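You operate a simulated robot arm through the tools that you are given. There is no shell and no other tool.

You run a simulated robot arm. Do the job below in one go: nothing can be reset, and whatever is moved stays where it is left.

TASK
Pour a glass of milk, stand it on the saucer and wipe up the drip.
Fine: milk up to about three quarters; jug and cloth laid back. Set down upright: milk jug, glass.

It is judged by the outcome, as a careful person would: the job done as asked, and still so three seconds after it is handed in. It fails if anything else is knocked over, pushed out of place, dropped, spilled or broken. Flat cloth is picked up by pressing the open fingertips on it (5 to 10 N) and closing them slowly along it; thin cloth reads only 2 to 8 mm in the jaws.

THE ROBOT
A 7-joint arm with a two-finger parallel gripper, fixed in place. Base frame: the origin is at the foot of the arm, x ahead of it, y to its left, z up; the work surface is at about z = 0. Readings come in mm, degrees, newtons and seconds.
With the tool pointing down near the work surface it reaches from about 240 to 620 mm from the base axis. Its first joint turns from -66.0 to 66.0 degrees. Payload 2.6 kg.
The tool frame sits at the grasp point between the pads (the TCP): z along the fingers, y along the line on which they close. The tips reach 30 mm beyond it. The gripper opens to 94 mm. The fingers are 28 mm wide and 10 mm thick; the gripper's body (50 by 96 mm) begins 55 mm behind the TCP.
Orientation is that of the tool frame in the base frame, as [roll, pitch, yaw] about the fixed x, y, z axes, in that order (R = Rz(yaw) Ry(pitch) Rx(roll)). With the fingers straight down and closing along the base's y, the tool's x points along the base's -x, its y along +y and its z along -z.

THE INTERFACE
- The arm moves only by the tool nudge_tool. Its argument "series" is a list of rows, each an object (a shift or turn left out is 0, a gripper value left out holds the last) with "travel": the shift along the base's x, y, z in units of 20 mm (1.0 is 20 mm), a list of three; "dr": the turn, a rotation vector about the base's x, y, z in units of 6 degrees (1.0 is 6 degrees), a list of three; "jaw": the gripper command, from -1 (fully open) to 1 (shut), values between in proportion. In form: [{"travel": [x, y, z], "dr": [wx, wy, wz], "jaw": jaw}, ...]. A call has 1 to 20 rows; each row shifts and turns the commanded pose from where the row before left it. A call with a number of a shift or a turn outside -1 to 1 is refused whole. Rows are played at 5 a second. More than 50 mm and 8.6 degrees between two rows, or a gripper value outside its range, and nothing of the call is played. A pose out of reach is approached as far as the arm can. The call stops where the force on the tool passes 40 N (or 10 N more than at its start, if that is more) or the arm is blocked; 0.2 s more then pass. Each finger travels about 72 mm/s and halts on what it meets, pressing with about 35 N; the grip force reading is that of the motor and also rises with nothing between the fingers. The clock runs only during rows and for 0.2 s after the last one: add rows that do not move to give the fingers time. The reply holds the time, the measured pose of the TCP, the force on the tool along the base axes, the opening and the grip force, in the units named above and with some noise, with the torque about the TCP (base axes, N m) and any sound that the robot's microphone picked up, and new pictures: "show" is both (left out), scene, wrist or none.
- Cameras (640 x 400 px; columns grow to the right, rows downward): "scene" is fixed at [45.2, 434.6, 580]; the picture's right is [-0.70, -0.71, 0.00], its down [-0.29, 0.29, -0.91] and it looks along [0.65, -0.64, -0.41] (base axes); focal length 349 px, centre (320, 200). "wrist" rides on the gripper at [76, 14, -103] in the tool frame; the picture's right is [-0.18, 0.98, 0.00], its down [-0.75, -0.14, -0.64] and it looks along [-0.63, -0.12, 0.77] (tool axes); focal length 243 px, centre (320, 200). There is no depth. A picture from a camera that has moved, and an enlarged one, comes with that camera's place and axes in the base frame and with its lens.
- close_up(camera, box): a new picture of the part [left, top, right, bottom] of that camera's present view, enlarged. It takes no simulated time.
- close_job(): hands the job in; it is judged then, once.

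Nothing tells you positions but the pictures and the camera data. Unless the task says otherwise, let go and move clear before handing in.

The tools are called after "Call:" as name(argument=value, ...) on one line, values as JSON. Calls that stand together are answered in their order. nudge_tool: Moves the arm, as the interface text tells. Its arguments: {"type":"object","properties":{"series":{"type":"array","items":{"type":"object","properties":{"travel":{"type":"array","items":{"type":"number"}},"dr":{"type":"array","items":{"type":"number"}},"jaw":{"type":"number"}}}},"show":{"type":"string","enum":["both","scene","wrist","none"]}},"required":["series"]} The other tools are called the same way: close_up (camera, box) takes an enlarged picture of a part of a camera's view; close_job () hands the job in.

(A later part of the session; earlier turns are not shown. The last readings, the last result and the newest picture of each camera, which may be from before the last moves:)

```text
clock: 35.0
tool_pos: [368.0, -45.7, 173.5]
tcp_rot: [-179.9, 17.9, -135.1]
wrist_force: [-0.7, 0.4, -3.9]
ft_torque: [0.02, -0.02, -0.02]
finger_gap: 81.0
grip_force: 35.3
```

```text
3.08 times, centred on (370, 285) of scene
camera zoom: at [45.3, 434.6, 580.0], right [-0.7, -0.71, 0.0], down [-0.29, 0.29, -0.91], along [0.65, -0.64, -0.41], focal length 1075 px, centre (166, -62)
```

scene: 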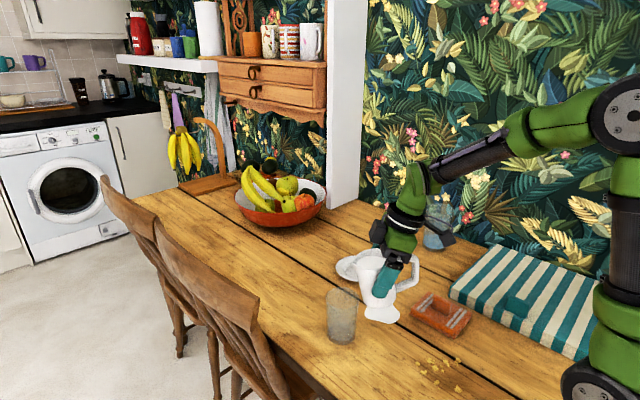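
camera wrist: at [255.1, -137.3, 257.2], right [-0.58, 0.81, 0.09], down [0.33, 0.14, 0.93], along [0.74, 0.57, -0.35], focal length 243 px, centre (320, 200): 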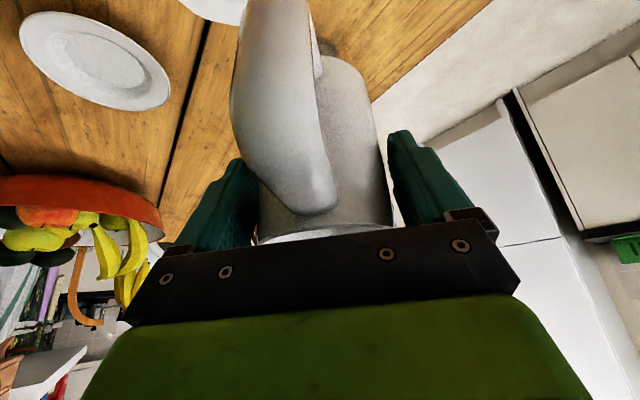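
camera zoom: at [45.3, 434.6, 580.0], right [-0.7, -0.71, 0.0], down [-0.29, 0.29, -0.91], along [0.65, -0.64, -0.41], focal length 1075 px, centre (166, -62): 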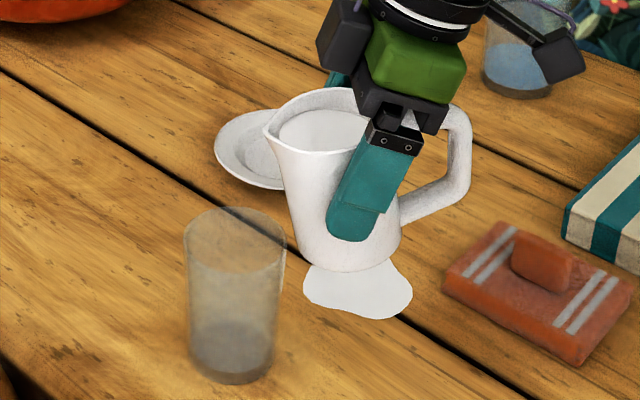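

The jug is in position with its spout over the near part of the glass. I'll tilt to about 20° and watch for the first milk.

Call:
nudge_tool(series=[{"travel": [0, 0, -0.22], "dr": [-0.236, 0.236, 0]}, {"travel": [0, 0, -0.22], "dr": [-0.236, 0.236, 0]}, {"travel": [0, 0, -0.22], "dr": [-0.236, 0.236, 0]}, {"travel": [0, 0, -0.22], "dr": [-0.236, 0.236, 0]}, {}], show="scene")

Call:
close_up(camera="scene", box=[290, 220, 450, 350])

```text
clock: 36.2
tool_pos: [368.2, -46.8, 156.8]
tcp_rot: [-179.9, 9.9, -135.1]
wrist_force: [0.6, 0.4, -4.2]
ft_torque: [0.02, -0.04, -0.01]
finger_gap: 81.0
grip_force: 34.6
```

scene: 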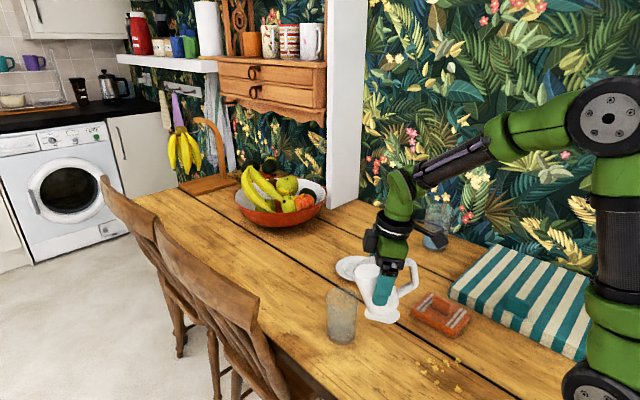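

```text
3.08 times, centred on (370, 285) of scene
camera zoom: at [45.3, 434.6, 580.0], right [-0.7, -0.71, 0.0], down [-0.29, 0.29, -0.91], along [0.65, -0.64, -0.41], focal length 1075 px, centre (166, -62)
```

zoom: 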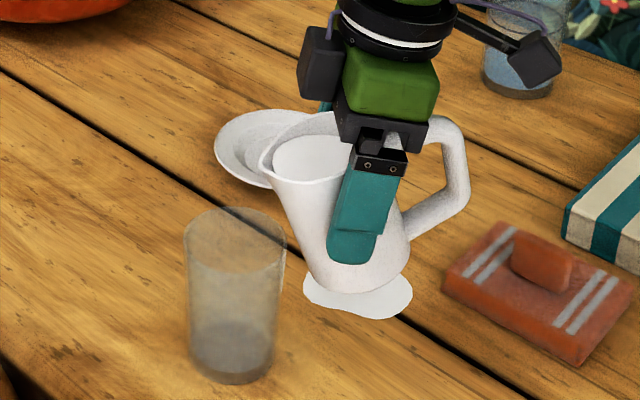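

No milk yet, but the surface is near the lip. I'll continue in small steps.

Call:
nudge_tool(series=[{"travel": [0, 0, -0.12], "dr": [-0.177, 0.177, 0]}, {"travel": [0, 0, -0.12], "dr": [-0.177, 0.177, 0]}, {"travel": [0, 0, -0.12], "dr": [-0.177, 0.177, 0]}, {}], show="none")

Call:
close_up(camera="scene", box=[290, 220, 450, 350])

```text
clock: 37.2
tool_pos: [369.1, -45.3, 148.3]
tcp_rot: [-179.9, 5.3, -135.1]
wrist_force: [-1.2, -0.2, -5.0]
ft_torque: [0.04, -0.05, -0.01]
finger_gap: 81.0
grip_force: 35.3
```

```text
3.08 times, centred on (370, 285) of scene
camera zoom: at [45.3, 434.6, 580.0], right [-0.7, -0.71, 0.0], down [-0.29, 0.29, -0.91], along [0.65, -0.64, -0.41], focal length 1075 px, centre (166, -62)
```

zoom: 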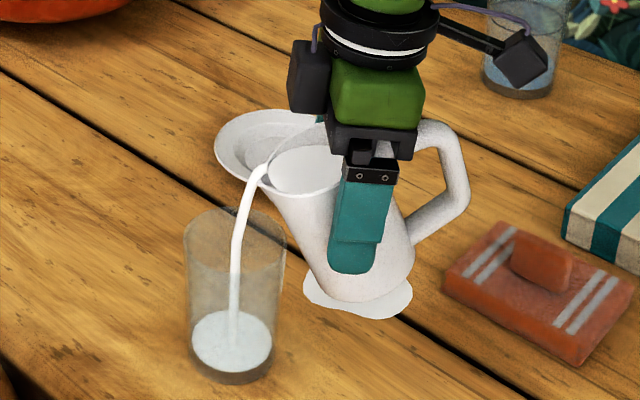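

Milk is streaming cleanly into the middle of the glass. I'll hold this tilt briefly and watch the level.

Call:
nudge_tool(series=[{}, {}], show="none")

Call:
close_up(camera="scene", box=[290, 220, 450, 350])

```text
clock: 37.8
tool_pos: [369.4, -44.7, 148.7]
tcp_rot: [-180.0, 5.5, -135.1]
wrist_force: [0.2, -0.3, -5.1]
ft_torque: [0.02, -0.03, 0.03]
finger_gap: 81.0
grip_force: 34.5
```

```text
3.08 times, centred on (370, 285) of scene
camera zoom: at [45.3, 434.6, 580.0], right [-0.7, -0.71, 0.0], down [-0.29, 0.29, -0.91], along [0.65, -0.64, -0.41], focal length 1075 px, centre (166, -62)
```

zoom: 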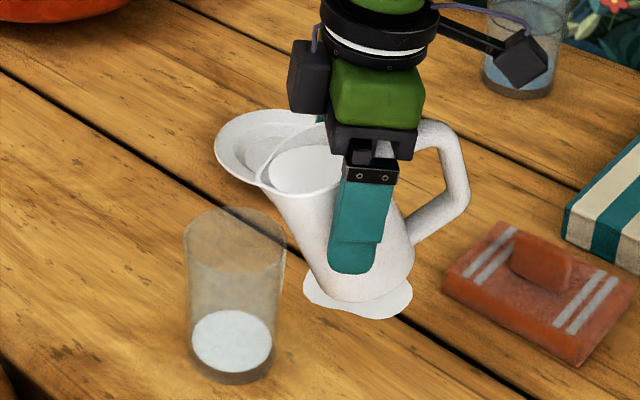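

The flow stops by itself at each tilt, which gives good control. I'll tilt on to about 30° and let it settle.

Call:
nudge_tool(series=[{"travel": [-0.04, -0.04, -0.1], "dr": [-0.2, 0.2, 0]}, {"travel": [-0.04, -0.04, -0.1], "dr": [-0.2, 0.2, 0]}, {"travel": [-0.04, -0.04, -0.1], "dr": [-0.2, 0.2, 0]}], show="none")

Call:
close_up(camera="scene", box=[290, 220, 450, 350])

Call:
nudge_tool(series=[{}, {}], show="none")

Call:
close_up(camera="scene", box=[290, 220, 450, 350])

```text
clock: 38.6
tool_pos: [367.6, -47.9, 142.9]
tcp_rot: [-179.9, 0.3, -135.1]
wrist_force: [0.6, -0.6, -4.4]
ft_torque: [0.09, -0.06, 0.01]
finger_gap: 81.0
grip_force: 34.9
```

```text
3.08 times, centred on (370, 285) of scene
camera zoom: at [45.3, 434.6, 580.0], right [-0.7, -0.71, 0.0], down [-0.29, 0.29, -0.91], along [0.65, -0.64, -0.41], focal length 1075 px, centre (166, -62)
```

zoom: 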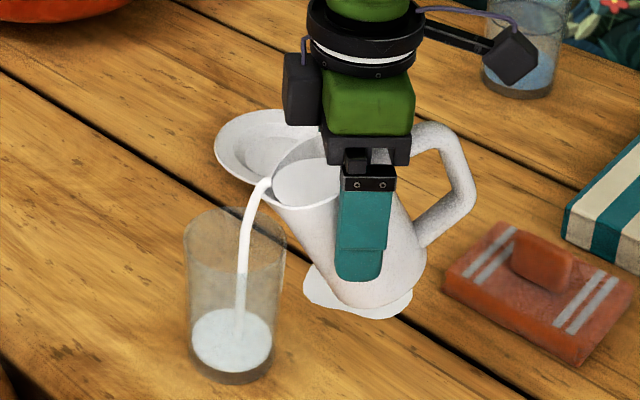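

```text
clock: 39.2
tool_pos: [365.8, -47.2, 143.0]
tcp_rot: [-179.9, 0.4, -135.1]
wrist_force: [0.2, 0.3, -3.1]
ft_torque: [0.03, -0.06, 0.04]
finger_gap: 80.9
grip_force: 35.3
```

```text
3.08 times, centred on (370, 285) of scene
camera zoom: at [45.3, 434.6, 580.0], right [-0.7, -0.71, 0.0], down [-0.29, 0.29, -0.91], along [0.65, -0.64, -0.41], focal length 1075 px, centre (166, -62)
```

zoom: 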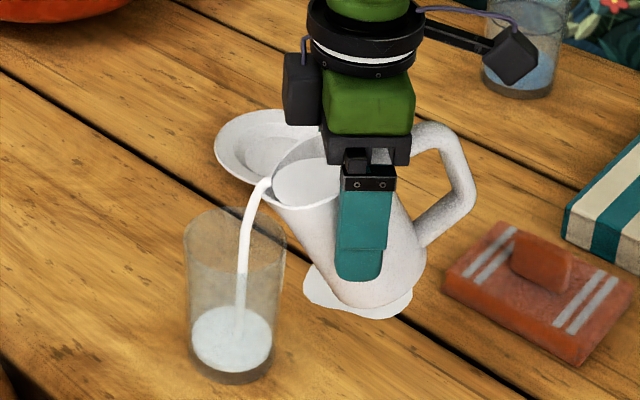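

The stream lands inside the glass and there is clearance between jug and rim. I'll keep holding while it drains at this angle.

Call:
nudge_tool(series=[{}, {}, {}, {}], show="none")

Call:
close_up(camera="scene", box=[290, 220, 450, 350])

```text
clock: 40.2
tool_pos: [366.5, -47.8, 143.3]
tcp_rot: [-179.9, 0.3, -135.0]
wrist_force: [-0.1, -0.7, -4.7]
ft_torque: [0.09, -0.07, 0.01]
finger_gap: 80.8
grip_force: 35.2
```

```text
3.08 times, centred on (370, 285) of scene
camera zoom: at [45.3, 434.6, 580.0], right [-0.7, -0.71, 0.0], down [-0.29, 0.29, -0.91], along [0.65, -0.64, -0.41], focal length 1075 px, centre (166, -62)
```

zoom: 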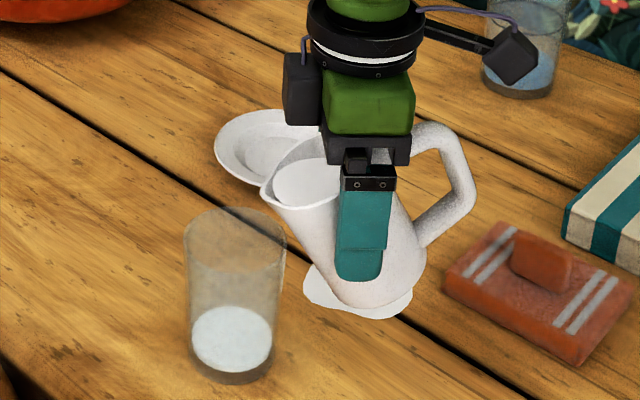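

The glass is about a fifth full and the behaviour is predictable. I'll tilt on toward 40° at a gentle rate.

Call:
nudge_tool(series=[{"travel": [0, 0, 0], "dr": [-0.147, 0.147, 0]}, {"travel": [0, 0, 0], "dr": [-0.147, 0.147, 0]}, {"travel": [0, 0, 0], "dr": [-0.147, 0.147, 0]}, {"travel": [0, 0, 0], "dr": [-0.147, 0.147, 0]}, {"travel": [0, 0, 0], "dr": [-0.147, 0.147, 0]}, {"travel": [0, 0, 0.02], "dr": [-0.147, 0.147, 0]}], show="none")

Call:
close_up(camera="scene", box=[290, 220, 450, 350])

Call:
nudge_tool(series=[{}, {}, {}, {}], show="none")

Call:
close_up(camera="scene", box=[290, 220, 450, 350])

```text
clock: 41.6
tool_pos: [366.3, -47.9, 142.0]
tcp_rot: [-179.8, -7.2, -135.0]
wrist_force: [0.2, 0.1, -5.2]
ft_torque: [0.04, -0.09, -0.01]
finger_gap: 80.8
grip_force: 34.7
```

```text
3.08 times, centred on (370, 285) of scene
camera zoom: at [45.3, 434.6, 580.0], right [-0.7, -0.71, 0.0], down [-0.29, 0.29, -0.91], along [0.65, -0.64, -0.41], focal length 1075 px, centre (166, -62)
```

zoom: 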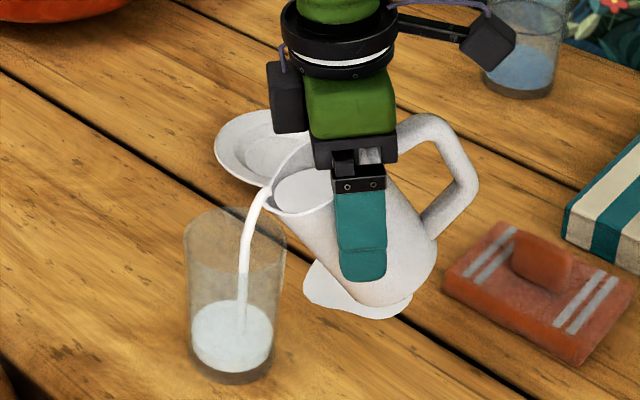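

```text
clock: 42.6
tool_pos: [365.9, -48.2, 142.8]
tcp_rot: [-179.9, -7.1, -135.1]
wrist_force: [0.1, 0.0, -4.1]
ft_torque: [0.04, -0.04, -0.01]
finger_gap: 81.0
grip_force: 35.0
```

```text
3.08 times, centred on (370, 285) of scene
camera zoom: at [45.3, 434.6, 580.0], right [-0.7, -0.71, 0.0], down [-0.29, 0.29, -0.91], along [0.65, -0.64, -0.41], focal length 1075 px, centre (166, -62)
```

zoom: 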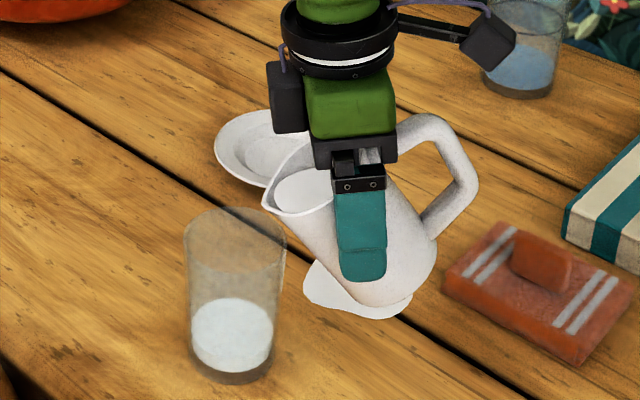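

The glass is filling steadily with no stray drops. I'll continue toward 50°.

Call:
nudge_tool(series=[{"travel": [0.016, 0.016, 0.039], "dr": [-0.171, 0.171, 0]}, {"travel": [0.016, 0.016, 0.039], "dr": [-0.171, 0.171, 0]}, {"travel": [0.016, 0.016, 0.039], "dr": [-0.171, 0.171, 0]}, {"travel": [0.016, 0.016, 0.039], "dr": [-0.171, 0.171, 0]}, {"travel": [0.016, 0.016, 0.039], "dr": [-0.171, 0.171, 0]}], show="none")

Call:
close_up(camera="scene", box=[290, 220, 450, 350])

Call:
nudge_tool(series=[{}, {"travel": [0.016, 0.016, 0.039], "dr": [-0.171, 0.171, 0]}, {"travel": [0.016, 0.016, 0.039], "dr": [-0.171, 0.171, 0]}, {"travel": [0.016, 0.016, 0.039], "dr": [-0.171, 0.171, 0]}, {"travel": [0.016, 0.016, 0.039], "dr": [-0.171, 0.171, 0]}, {}, {}], show="none")

Call:
close_up(camera="scene", box=[290, 220, 450, 350])

```text
clock: 43.8
tool_pos: [366.8, -45.3, 147.5]
tcp_rot: [-179.8, -14.5, -135.1]
wrist_force: [0.1, 0.4, -4.6]
ft_torque: [0.04, -0.08, 0.0]
finger_gap: 80.8
grip_force: 35.6
```

```text
3.08 times, centred on (370, 285) of scene
camera zoom: at [45.3, 434.6, 580.0], right [-0.7, -0.71, 0.0], down [-0.29, 0.29, -0.91], along [0.65, -0.64, -0.41], focal length 1075 px, centre (166, -62)
```

zoom: 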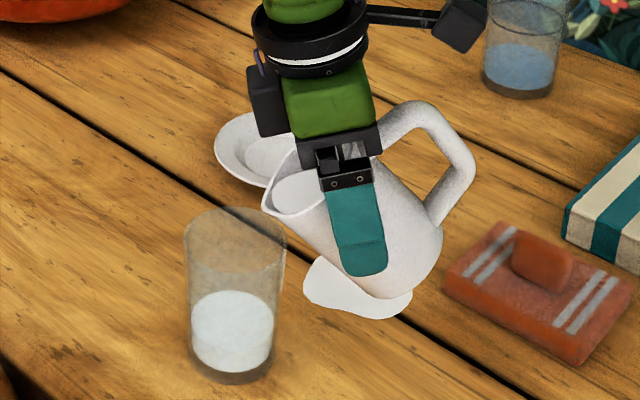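

```text
clock: 45.4
tool_pos: [367.8, -44.4, 150.5]
tcp_rot: [-179.8, -20.2, -135.1]
wrist_force: [0.9, 0.1, -3.3]
ft_torque: [0.06, -0.05, -0.01]
finger_gap: 81.0
grip_force: 35.1
```

```text
3.08 times, centred on (370, 285) of scene
camera zoom: at [45.3, 434.6, 580.0], right [-0.7, -0.71, 0.0], down [-0.29, 0.29, -0.91], along [0.65, -0.64, -0.41], focal length 1075 px, centre (166, -62)
```

zoom: 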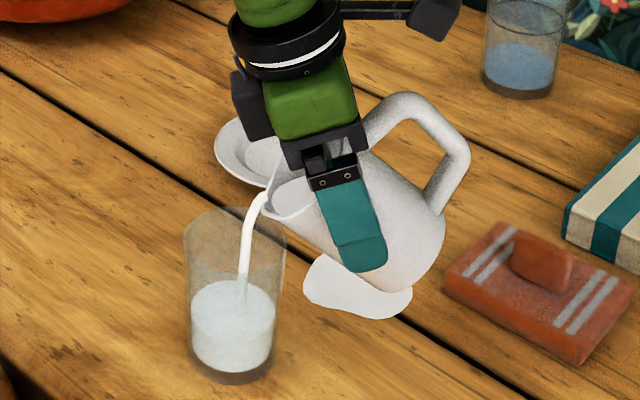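

The glass is roughly 40% full and still running. I'll wait for it to settle before tilting on.

Call:
nudge_tool(series=[{}, {}, {}, {}], show="none")

Call:
close_up(camera="scene", box=[290, 220, 450, 350])

```text
clock: 46.4
tool_pos: [368.1, -44.4, 149.8]
tcp_rot: [-179.8, -20.2, -135.0]
wrist_force: [0.4, -0.7, -4.1]
ft_torque: [0.06, -0.08, -0.02]
finger_gap: 80.9
grip_force: 35.4
```

```text
3.08 times, centred on (370, 285) of scene
camera zoom: at [45.3, 434.6, 580.0], right [-0.7, -0.71, 0.0], down [-0.29, 0.29, -0.91], along [0.65, -0.64, -0.41], focal length 1075 px, centre (166, -62)
```

zoom: 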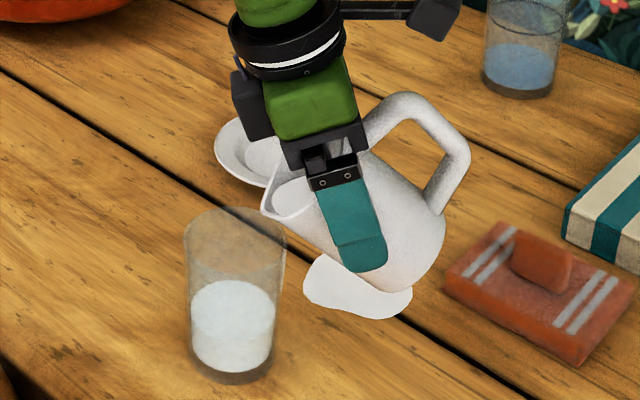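

It has settled near 40%. I'll continue from 50° to 60°.

Call:
nudge_tool(series=[{"travel": [0.02, 0.02, 0.043], "dr": [-0.168, 0.168, 0]}, {"travel": [0.02, 0.02, 0.043], "dr": [-0.168, 0.168, 0]}, {"travel": [0.02, 0.02, 0.043], "dr": [-0.168, 0.168, 0]}, {"travel": [0.02, 0.02, 0.043], "dr": [-0.168, 0.168, 0]}, {}, {}, {}], show="none")

Call:
close_up(camera="scene", box=[290, 220, 450, 350])

Call:
nudge_tool(series=[{"travel": [0.02, 0.02, 0.043], "dr": [-0.168, 0.168, 0]}, {"travel": [0.02, 0.02, 0.043], "dr": [-0.168, 0.168, 0]}, {"travel": [0.02, 0.02, 0.043], "dr": [-0.168, 0.168, 0]}, {}, {}, {}], show="none")

Call:
close_up(camera="scene", box=[290, 220, 450, 350])

```text
clock: 48.0
tool_pos: [369.1, -42.9, 155.0]
tcp_rot: [-179.9, -25.9, -135.1]
wrist_force: [-0.9, -0.3, -3.1]
ft_torque: [0.05, -0.06, -0.05]
finger_gap: 80.9
grip_force: 34.6
```

```text
3.08 times, centred on (370, 285) of scene
camera zoom: at [45.3, 434.6, 580.0], right [-0.7, -0.71, 0.0], down [-0.29, 0.29, -0.91], along [0.65, -0.64, -0.41], focal length 1075 px, centre (166, -62)
```

zoom: 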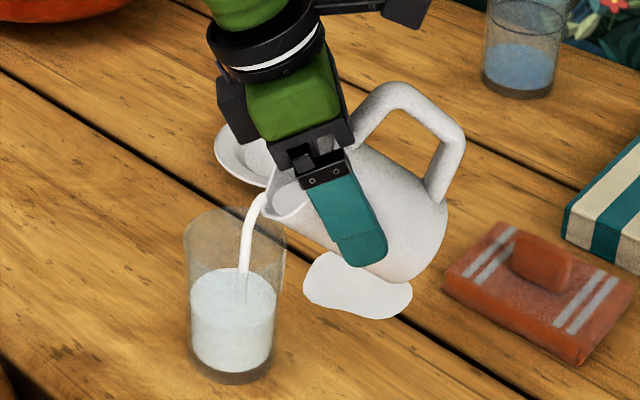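

```text
clock: 49.4
tool_pos: [371.1, -41.9, 158.1]
tcp_rot: [-179.8, -30.4, -135.1]
wrist_force: [-0.4, 0.2, -3.4]
ft_torque: [0.03, -0.02, 0.01]
finger_gap: 80.9
grip_force: 34.9
```

```text
3.08 times, centred on (370, 285) of scene
camera zoom: at [45.2, 434.6, 580.0], right [-0.7, -0.71, 0.0], down [-0.29, 0.29, -0.91], along [0.65, -0.64, -0.41], focal length 1075 px, centre (166, -62)
```

zoom: 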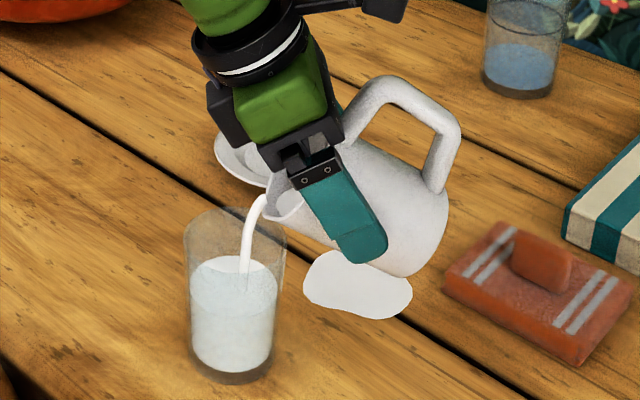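

The glass is a little past half and still flowing. I'll hold to let it settle.

Call:
nudge_tool(series=[{}, {}, {}, {}, {}], show="none")

Call:
close_up(camera="scene", box=[300, 260, 420, 350])

```text
clock: 50.6
tool_pos: [370.3, -43.2, 156.2]
tcp_rot: [-179.7, -30.4, -135.0]
wrist_force: [-0.1, 0.0, -3.6]
ft_torque: [0.04, -0.07, 0.0]
finger_gap: 81.2
grip_force: 35.0
```

```text
4.44 times, centred on (360, 305) of scene
camera zoom: at [45.2, 434.6, 580.0], right [-0.7, -0.71, 0.0], down [-0.29, 0.29, -0.91], along [0.65, -0.64, -0.41], focal length 1552 px, centre (142, -267)
```

zoom: 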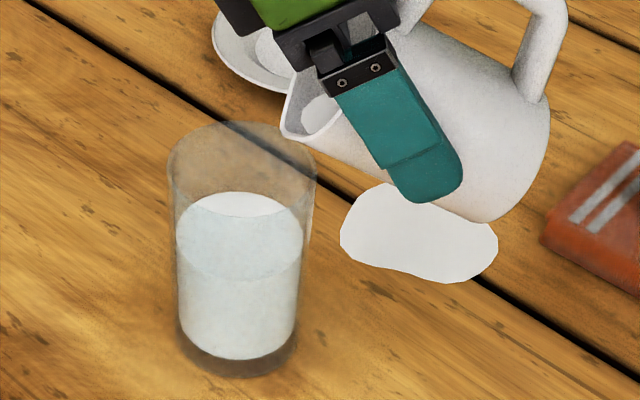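

The level is at about 58% of the glass, so roughly 15 mm more is needed. I'll tilt about 5° more and let it settle.

Call:
nudge_tool(series=[{"travel": [0.027, 0.027, 0.03], "dr": [-0.15, 0.15, 0]}, {"travel": [0.027, 0.027, 0.03], "dr": [-0.15, 0.15, 0]}, {"travel": [0.027, 0.027, 0.03], "dr": [-0.15, 0.15, 0]}, {"travel": [0.027, 0.027, 0.03], "dr": [-0.15, 0.15, 0]}, {}, {}, {}, {}], show="none")

Call:
close_up(camera="scene", box=[300, 260, 420, 350])

Call:
nudge_tool(series=[{}, {}, {}], show="none")

Call:
close_up(camera="scene", box=[300, 260, 420, 350])

```text
clock: 52.4
tool_pos: [372.7, -39.7, 158.5]
tcp_rot: [-179.9, -35.5, -135.1]
wrist_force: [0.3, -0.4, -3.5]
ft_torque: [0.04, -0.04, -0.01]
finger_gap: 80.9
grip_force: 35.1
```

```text
4.44 times, centred on (360, 305) of scene
camera zoom: at [45.2, 434.6, 580.0], right [-0.7, -0.71, 0.0], down [-0.29, 0.29, -0.91], along [0.65, -0.64, -0.41], focal length 1552 px, centre (142, -267)
```

zoom: 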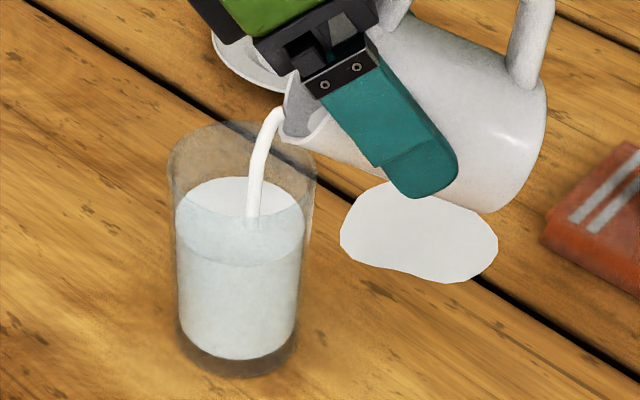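

```text
clock: 53.2
tool_pos: [373.8, -38.7, 158.5]
tcp_rot: [-179.8, -35.4, -135.1]
wrist_force: [-0.3, -0.1, -2.2]
ft_torque: [0.03, -0.05, 0.01]
finger_gap: 81.0
grip_force: 34.4
```

```text
4.44 times, centred on (360, 305) of scene
camera zoom: at [45.2, 434.6, 580.0], right [-0.7, -0.71, 0.0], down [-0.29, 0.29, -0.91], along [0.65, -0.64, -0.41], focal length 1552 px, centre (142, -267)
```

zoom: 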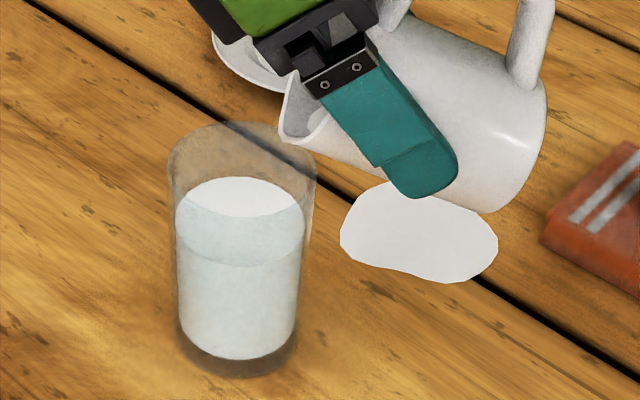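

The level is at about 68–70% now. One small further tilt of about 3° should bring it to three quarters.

Call:
nudge_tool(series=[{"travel": [0.02, 0.02, 0.03], "dr": [-0.14, 0.14, 0]}, {"travel": [0.02, 0.02, 0.03], "dr": [-0.14, 0.14, 0]}, {"travel": [0.02, 0.02, 0.02], "dr": [-0.1, 0.1, 0]}, {}, {}, {}, {}, {}, {}], show="none")

Call:
close_up(camera="scene", box=[300, 260, 420, 350])

```text
clock: 55.2
tool_pos: [373.8, -38.8, 159.1]
tcp_rot: [-179.8, -38.6, -135.1]
wrist_force: [0.9, -0.8, -2.7]
ft_torque: [0.05, -0.02, -0.04]
finger_gap: 81.1
grip_force: 35.1
```

```text
4.44 times, centred on (360, 305) of scene
camera zoom: at [45.2, 434.6, 580.0], right [-0.7, -0.71, 0.0], down [-0.29, 0.29, -0.91], along [0.65, -0.64, -0.41], focal length 1552 px, centre (142, -267)
```

zoom: 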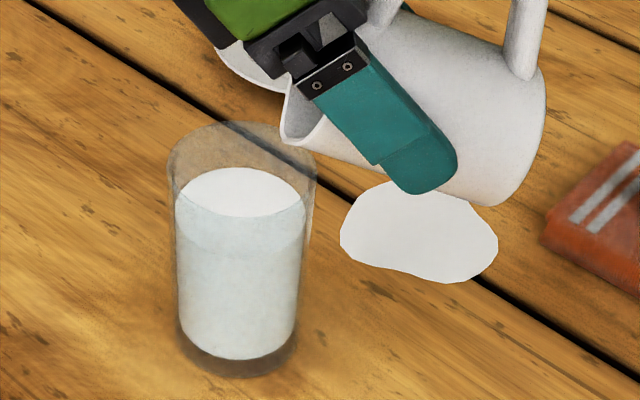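

The milk surface is now at about 80 mm of the 107 mm glass, which is three quarters. I'll tilt the jug back upright while raising and backing it away.

Call:
nudge_tool(series=[{"dr": [0.505, -0.505, 0]}, {"dr": [0.505, -0.505, 0]}, {"travel": [-0.04, -0.04, 0.1], "dr": [0.505, -0.505, 0]}, {"travel": [-0.12, -0.12, 0.3], "dr": [0.505, -0.505, 0]}, {"travel": [-0.12, -0.12, 0.3], "dr": [0.505, -0.505, 0]}, {"travel": [-0.12, -0.12, 0.3], "dr": [0.505, -0.505, 0]}, {"travel": [-0.12, -0.12, 0.3], "dr": [0.505, -0.505, 0]}, {"travel": [-0.12, -0.12, 0.3], "dr": [0.505, -0.505, 0]}, {"travel": [-0.12, -0.12, 0.3], "dr": [0.505, -0.505, 0]}, {"travel": [-0.12, -0.12, 0.3], "dr": [0.505, -0.505, 0]}, {"travel": [-0.12, -0.12, 0.3], "dr": [0.505, -0.505, 0]}, {"travel": [-0.12, -0.12, 0.2], "dr": [0.505, -0.505, 0]}, {"travel": [-0.12, -0.12, 0.1], "dr": [0.505, -0.505, 0]}, {"travel": [-0.12, -0.12, 0], "dr": [0.505, -0.505, 0]}, {"travel": [-0.1, -0.1, 0], "dr": [0.505, -0.505, 0]}, {"dr": [0.505, -0.505, 0]}, {}], show="scene")

Call:
close_up(camera="scene", box=[270, 200, 450, 350])

```text
clock: 58.8
tool_pos: [343.0, -68.7, 217.1]
tcp_rot: [-179.9, 30.0, -135.1]
wrist_force: [-0.2, -0.2, -1.1]
ft_torque: [0.03, -0.02, 0.02]
finger_gap: 80.9
grip_force: 34.9
```

scene: 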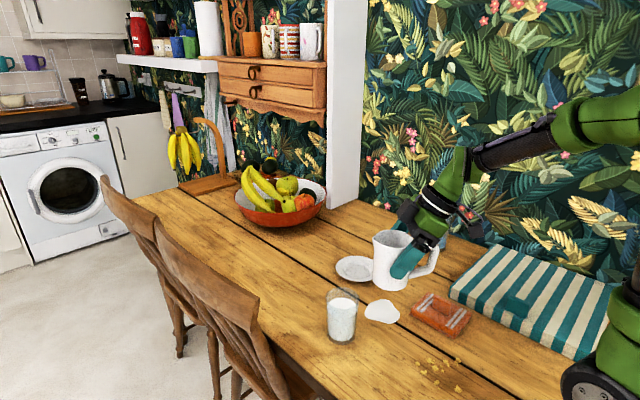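

```text
2.67 times, centred on (360, 275) of scene
camera zoom: at [45.2, 434.6, 580.0], right [-0.7, -0.71, 0.0], down [-0.29, 0.29, -0.91], along [0.65, -0.64, -0.41], focal length 931 px, centre (213, 0)
```

zoom: 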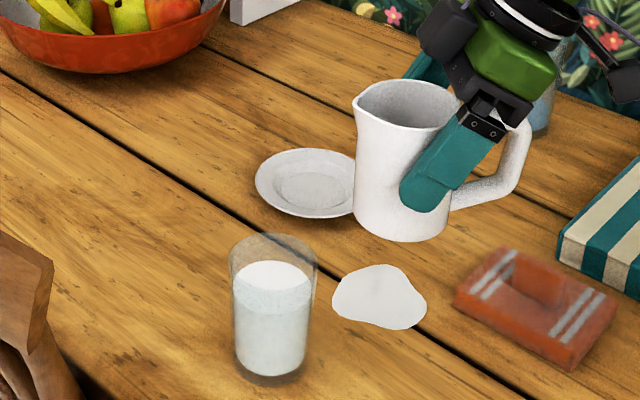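

The jug is upright again with no drips, and the glass looks right. I'll carry the jug back over its original place, turning it to its original heading.

Call:
nudge_tool(series=[{"travel": [0.25, 0.061, 0], "dr": [0, 0, -0.4]}, {"travel": [0.4, 0.097, 0], "dr": [0, 0, -0.55]}, {"travel": [0.62, 0.151, 0], "dr": [0, 0, -0.659]}, {"travel": [0.62, 0.151, 0], "dr": [0, 0, -0.659]}, {"travel": [0.62, 0.151, 0], "dr": [0, 0, -0.659]}, {"travel": [0.62, 0.151, 0], "dr": [0, 0, -0.659]}, {"travel": [0.62, 0.151, 0], "dr": [0, 0, -0.659]}, {"travel": [0.62, 0.151, 0], "dr": [0, 0, -0.659]}, {"travel": [0.62, 0.151, 0], "dr": [0, 0, -0.659]}, {"travel": [0.62, 0.151, 0], "dr": [0, 0, -0.659]}, {"travel": [0.62, 0.151, 0], "dr": [0, 0, -0.659]}, {"travel": [0.62, 0.151, 0], "dr": [0, 0, -0.659]}, {"travel": [0.62, 0.151, 0], "dr": [0, 0, -0.659]}, {"travel": [0.62, 0.151, 0], "dr": [0, 0, -0.659]}, {"travel": [0.62, 0.151, 0], "dr": [0, 0, -0.659]}, {"travel": [0.62, 0.151, 0], "dr": [0, 0, -0.659]}, {"travel": [0.62, 0.151, 0], "dr": [0, 0, -0.659]}, {"travel": [0.62, 0.151, 0], "dr": [0, 0, -0.659]}, {"travel": [0.4, 0.097, 0], "dr": [0, 0, -0.55]}, {"travel": [0.25, 0.061, 0], "dr": [0, 0, -0.4]}], show="scene")

```text
clock: 63.0
tool_pos: [568.9, -13.4, 216.4]
tcp_rot: [-179.8, 29.9, 150.3]
wrist_force: [0.4, 0.1, -3.5]
ft_torque: [0.01, 0.03, -0.02]
finger_gap: 80.8
grip_force: 35.1
```

scene: 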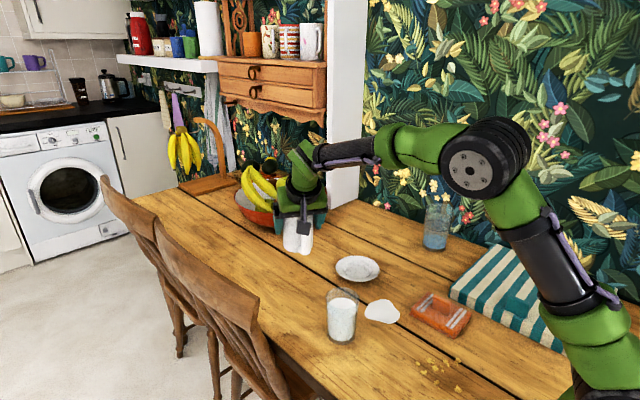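

The jug is back above its place. I'll lower it to just above the table.

Call:
nudge_tool(series=[{"travel": [0, 0, -0.25]}, {"travel": [0, 0, -0.5]}, {"travel": [0, 0, -0.5]}, {"travel": [0, 0, -0.5]}, {"travel": [0, 0, -0.5]}, {"travel": [0, 0, -0.5]}, {"travel": [0, 0, -0.5]}, {"travel": [0, 0, -0.5]}, {"travel": [0, 0, -0.5]}, {"travel": [0, 0, -0.5]}, {"travel": [0, 0, -0.5]}, {"travel": [0, 0, -0.5]}, {"travel": [0, 0, -0.5]}, {"travel": [0, 0, -0.5]}, {"travel": [0, 0, -0.3]}, {"travel": [0, 0, -0.12]}, {}], show="scene")

Call:
close_up(camera="scene", box=[260, 240, 350, 310])

```text
clock: 66.6
tool_pos: [570.0, -13.7, 74.0]
tcp_rot: [-179.9, 30.0, 150.3]
wrist_force: [0.6, -0.1, -3.1]
ft_torque: [-0.01, -0.01, 0.0]
finger_gap: 80.8
grip_force: 35.2
```

scene: 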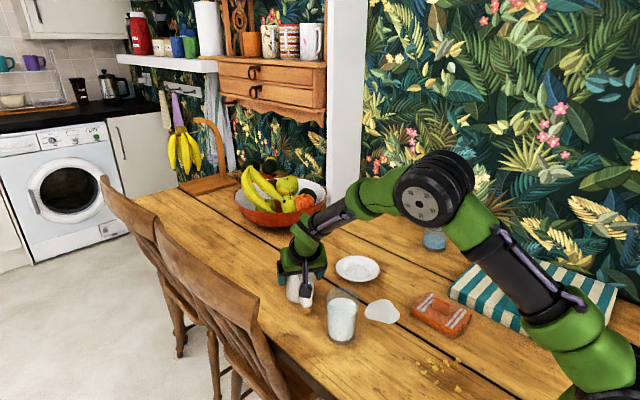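

```text
5.71 times, centred on (305, 275) of scene
camera zoom: at [45.3, 434.6, 580.0], right [-0.7, -0.71, 0.0], down [-0.29, 0.29, -0.91], along [0.65, -0.64, -0.41], focal length 1996 px, centre (406, -229)
```

zoom: 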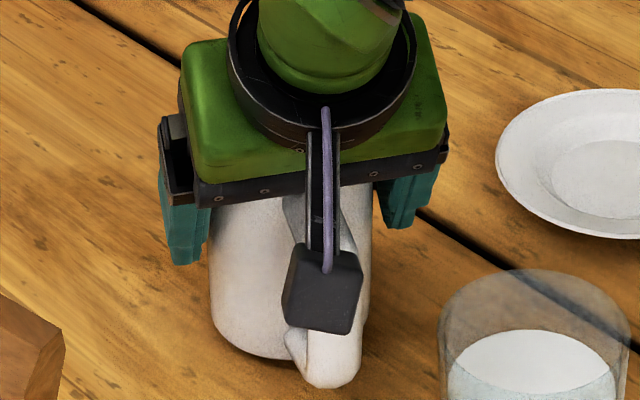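

It is about 6 mm above the table and 2 mm forward of the start. I'll trim that and set it down gently.

Call:
nudge_tool(series=[{"travel": [-0.1, 0, -0.075]}, {"travel": [0, 0, -0.075]}, {"travel": [0, 0, -0.075]}, {"travel": [0, 0, -0.075]}, {}], show="none")

```text
clock: 67.8
tool_pos: [568.8, -15.0, 68.3]
tcp_rot: [-179.9, 30.1, 150.2]
wrist_force: [-2.8, 1.2, 11.2]
ft_torque: [-0.09, 0.48, -0.13]
finger_gap: 80.8
grip_force: 35.0
```

The jug is down (contact force felt). I'll ease the pressure slightly and then open the fingers slowly.

Call:
nudge_tool(series=[{"travel": [0, 0, 0.04]}, {}, {"jaw": -0.72}, {"jaw": -0.76}, {"jaw": -0.8}, {"jaw": -0.85}, {"jaw": -0.92}, {"jaw": -1}, {}])

Call:
close_up(camera="scene", box=[260, 240, 350, 310])

```text
clock: 69.8
tool_pos: [567.9, -13.5, 68.3]
tcp_rot: [-179.9, 30.0, 150.3]
wrist_force: [0.3, 1.1, 0.5]
ft_torque: [0.02, -0.03, -0.01]
finger_gap: 94.1
grip_force: 0.1
camera wrist: at [472.0, 55.9, 118.1], right [0.63, 0.77, 0.09], down [0.22, -0.29, 0.93], along [0.75, -0.56, -0.35], focal length 243 px, centre (320, 200)
```

scene: 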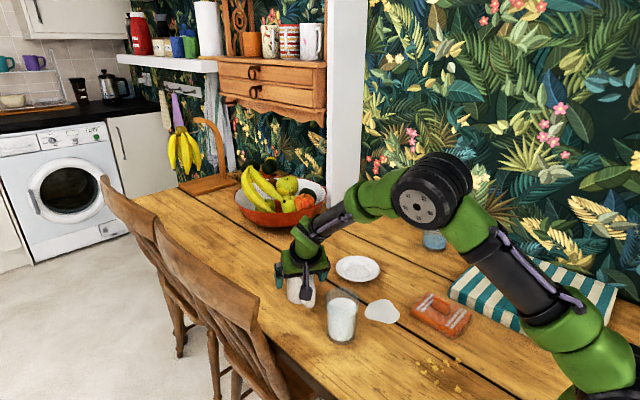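
wrist: 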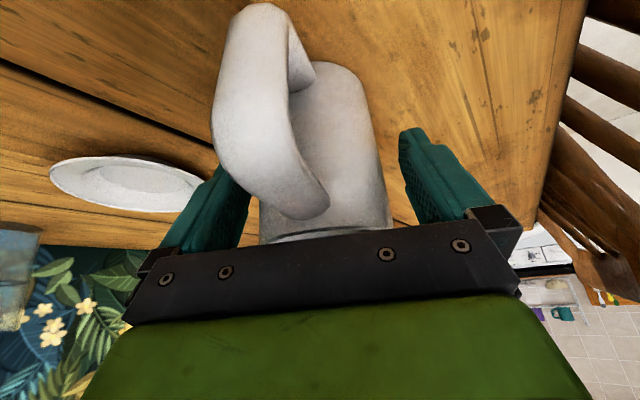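

```text
5.71 times, centred on (305, 275) of scene
camera zoom: at [45.2, 434.6, 580.0], right [-0.7, -0.71, 0.0], down [-0.29, 0.29, -0.91], along [0.65, -0.64, -0.41], focal length 1996 px, centre (406, -229)
```

zoom: 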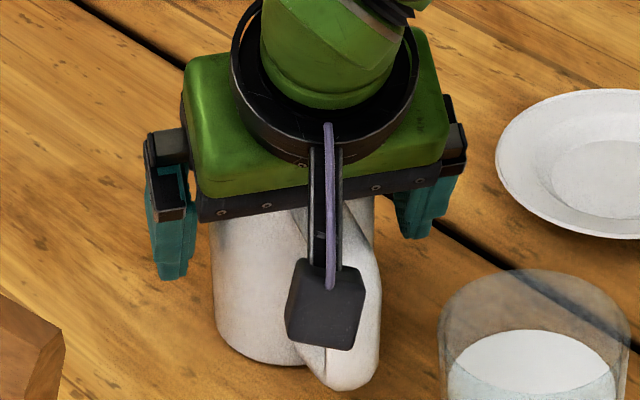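

The jug is released and standing. I'll back the open fingers out along the same line I came in.

Call:
nudge_tool(series=[{"travel": [-0.2165, 0.125, 0.433]}, {"travel": [-0.2165, 0.125, 0.433]}, {"travel": [-0.2165, 0.125, 0.433]}, {"travel": [-0.2165, 0.125, 0.433]}, {"travel": [-0.3, 0.17, 0.6]}, {"travel": [-0.3, 0.17, 0.6]}, {"travel": [-0.3, 0.17, 0.6]}, {"travel": [-0.3, 0.17, 0.6]}, {"travel": [-0.3, 0.17, 0.6]}, {"travel": [-0.3, 0.17, 0.6]}, {"travel": [-0.3, 0.1, 0.6]}, {}])

Call:
close_up(camera="scene", box=[260, 230, 420, 350])

```text
clock: 72.4
tool_pos: [508.5, 19.4, 185.3]
tcp_rot: [-179.8, 30.0, 150.4]
wrist_force: [0.1, -0.1, 0.2]
ft_torque: [0.02, 0.04, 0.01]
finger_gap: 93.9
grip_force: 0.0
camera wrist: at [413.1, 89.5, 236.5], right [0.63, 0.77, 0.09], down [0.22, -0.29, 0.93], along [0.75, -0.56, -0.35], focal length 243 px, centre (320, 200)
```

scene: 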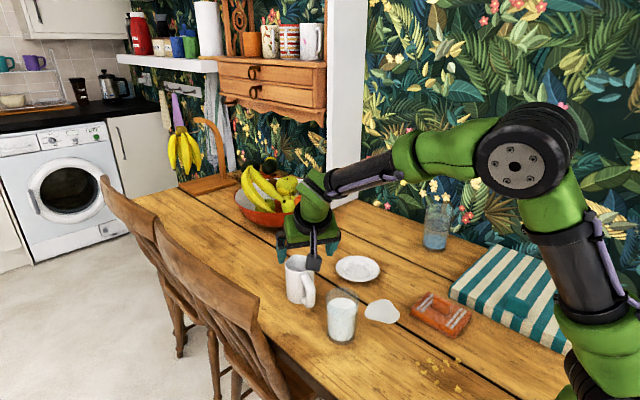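
wrist: 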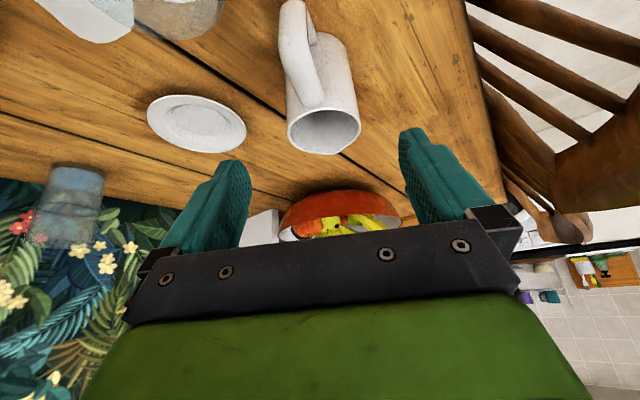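

```text
3.33 times, centred on (340, 290) of scene
camera zoom: at [45.2, 434.6, 580.0], right [-0.7, -0.71, 0.0], down [-0.29, 0.29, -0.91], along [0.65, -0.64, -0.41], focal length 1164 px, centre (253, -100)
```

zoom: 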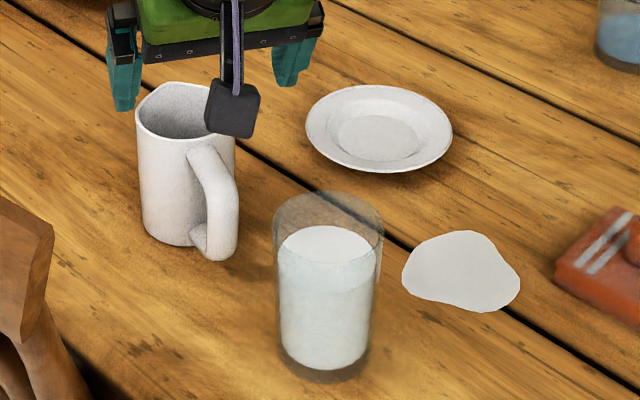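

The jug stands upright back in its place. Now I'll turn the tool vertical and move above the glass to line up for picking it up.

Call:
nudge_tool(series=[{"travel": [-0.2, 0, 0.3], "dr": [0.417, 0.722, 0]}, {"travel": [-0.38, -0.0625, 0.3], "dr": [0.417, 0.722, 0]}, {"travel": [-0.38, -0.0625, 0.3], "dr": [0.417, 0.722, 0]}, {"travel": [-0.38, -0.0625, 0.3], "dr": [0.417, 0.722, 0]}, {"travel": [-0.38, -0.0625, 0.3], "dr": [0.417, 0.722, 0]}, {"travel": [-0.38, -0.0625, 0.25], "dr": [0.417, 0.722, 0]}, {"travel": [-0.38, -0.0625, 0], "dr": [0, 0, 0.82]}, {"travel": [-0.38, -0.0625, 0], "dr": [0, 0, 0.82]}, {"travel": [-0.38, -0.0625, 0], "dr": [0, 0, 0.82]}, {"travel": [-0.38, -0.0625, 0], "dr": [0, 0, 0.82]}, {"travel": [-0.38, -0.0625, 0], "dr": [0, 0, 0.82]}, {"travel": [-0.38, -0.0625, 0], "dr": [0, 0, 0.82]}, {"travel": [-0.19, -0.0625, 0]}, {}])

Call:
close_up(camera="wrist", box=[180, 60, 460, 250])

```text
clock: 75.4
tool_pos: [416.4, 4.2, 222.2]
tcp_rot: [180.0, 0.0, 179.9]
wrist_force: [0.5, 0.3, 0.0]
ft_torque: [0.03, 0.03, 0.02]
finger_gap: 93.9
grip_force: 0.2
camera wrist: at [339.6, 17.9, 323.5], right [0.19, 0.98, 0.0], down [0.75, -0.14, 0.64], along [0.63, -0.12, -0.77], focal length 243 px, centre (320, 200)
```

scene: 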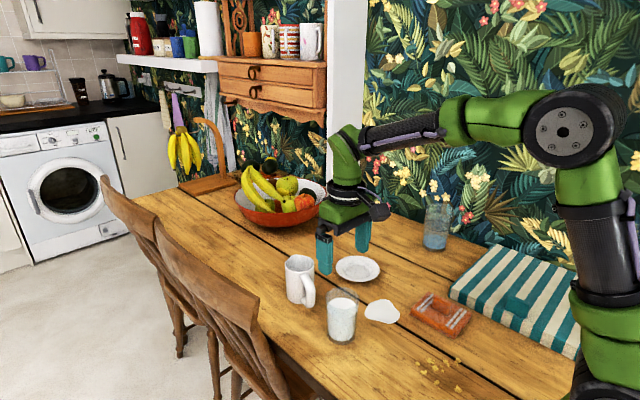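
wrist: 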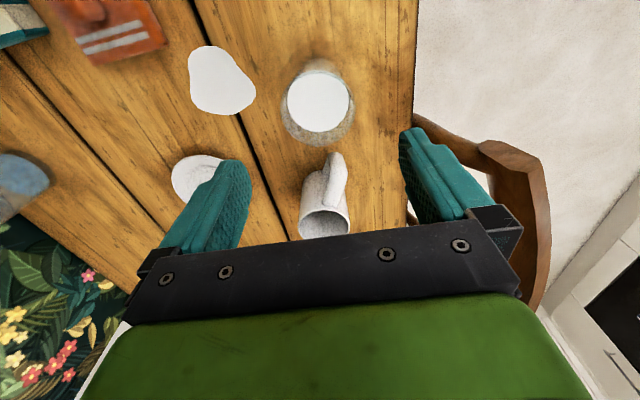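

```text
2.11 times, centred on (320, 155) of wrist
camera zoom: at [339.6, 17.9, 323.5], right [0.19, 0.98, 0.0], down [0.75, -0.14, 0.64], along [0.63, -0.12, -0.77], focal length 511 px, centre (320, 295)
```

zoom: 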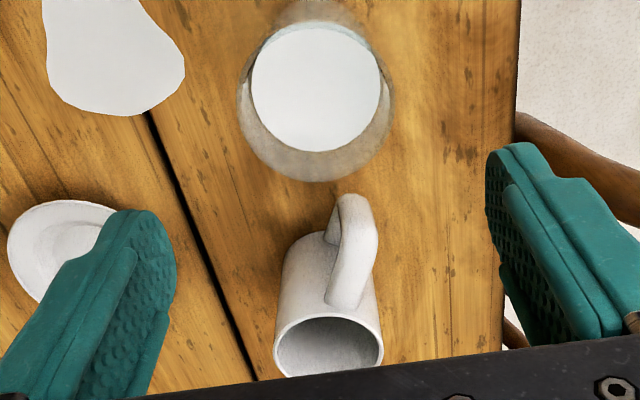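

The glass is at about (416, 3), almost directly below the tool. I'll lower until the fingertips are at rim height and check the alignment.

Call:
nudge_tool(series=[{"travel": [0, -0.06, -0.8]}, {"travel": [0, 0, -0.8]}, {"travel": [0, 0, -0.8]}, {"travel": [0, 0, -0.8]}, {"travel": [0, 0, -0.6]}, {}])

Call:
close_up(camera="scene", box=[290, 230, 410, 350])

```text
clock: 76.8
tool_pos: [417.5, 3.9, 145.5]
tcp_rot: [180.0, 0.0, 179.8]
wrist_force: [0.1, -0.3, 0.1]
ft_torque: [-0.02, -0.02, 0.03]
finger_gap: 94.1
grip_force: 0.0
camera wrist: at [340.3, 16.9, 248.0], right [0.19, 0.98, 0.0], down [0.75, -0.14, 0.64], along [0.63, -0.12, -0.77], focal length 243 px, centre (320, 200)
```

scene: 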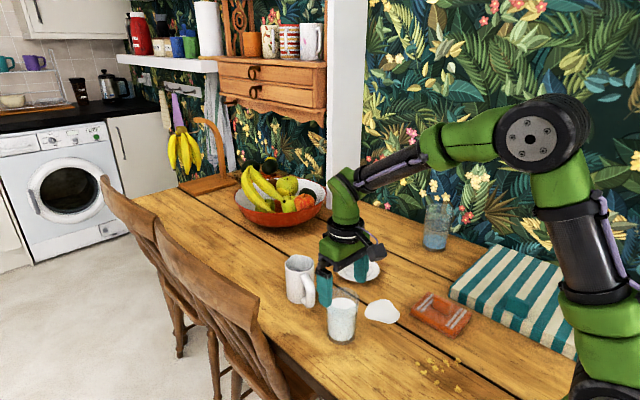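
wrist: 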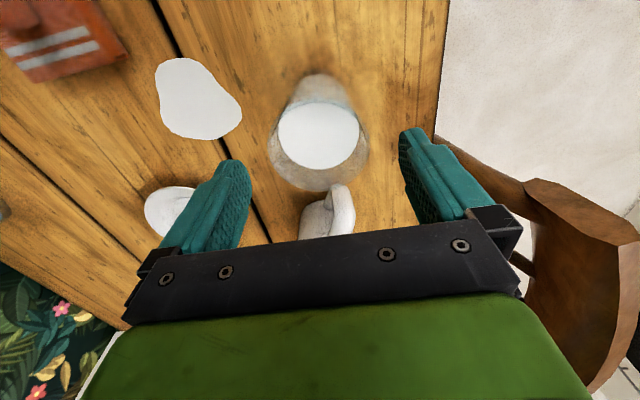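

```text
3.33 times, centred on (350, 290) of scene
camera zoom: at [45.2, 434.6, 580.0], right [-0.7, -0.71, 0.0], down [-0.29, 0.29, -0.91], along [0.65, -0.64, -0.41], focal length 1164 px, centre (220, -100)
```

zoom: 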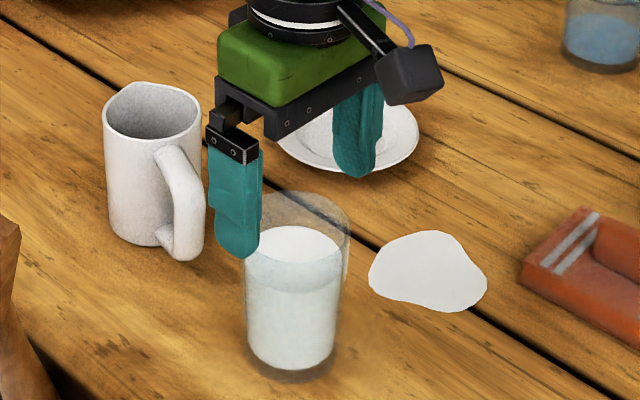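

The glass is centred between the fingers. I'll descend to grasp height around the glass.

Call:
nudge_tool(series=[{"travel": [-0.1, -0.04, -0.5]}, {"travel": [0, 0, -0.6]}, {"travel": [0, 0, -0.6]}, {"travel": [0, 0, -0.6]}, {"travel": [0, 0, -0.6]}, {"travel": [0, 0, -0.6]}, {"travel": [0, 0, -0.4]}, {}])

Call:
close_up(camera="scene", box=[290, 230, 410, 350])

```text
clock: 78.6
tool_pos: [416.3, 1.0, 67.4]
tcp_rot: [179.9, 0.0, 179.8]
wrist_force: [0.1, -0.1, -0.2]
ft_torque: [-0.02, 0.02, 0.0]
finger_gap: 94.2
grip_force: 0.1
camera wrist: at [338.2, 15.5, 170.0], right [0.19, 0.98, 0.0], down [0.75, -0.14, 0.64], along [0.63, -0.12, -0.77], focal length 243 px, centre (320, 200)
```

scene: 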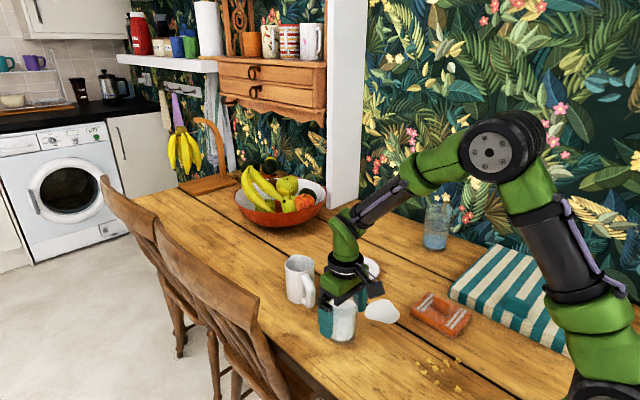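
wrist: 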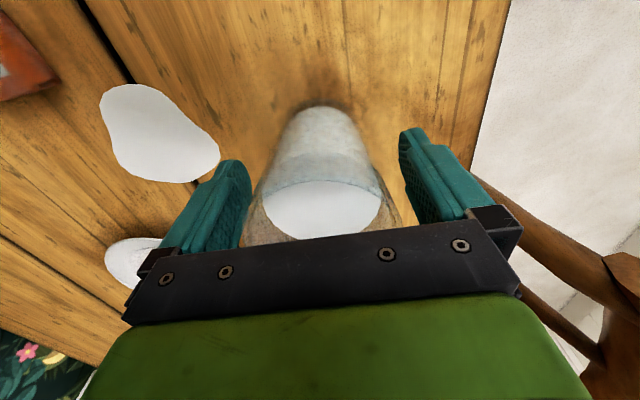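

```text
3.33 times, centred on (350, 290) of scene
camera zoom: at [45.2, 434.6, 580.0], right [-0.7, -0.71, 0.0], down [-0.29, 0.29, -0.91], along [0.65, -0.64, -0.41], focal length 1164 px, centre (220, -100)
```

zoom: 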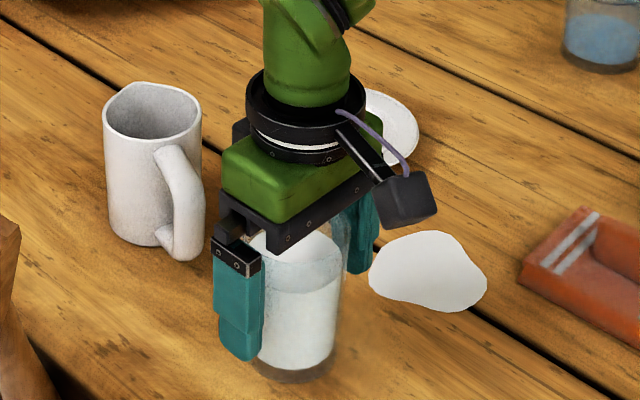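

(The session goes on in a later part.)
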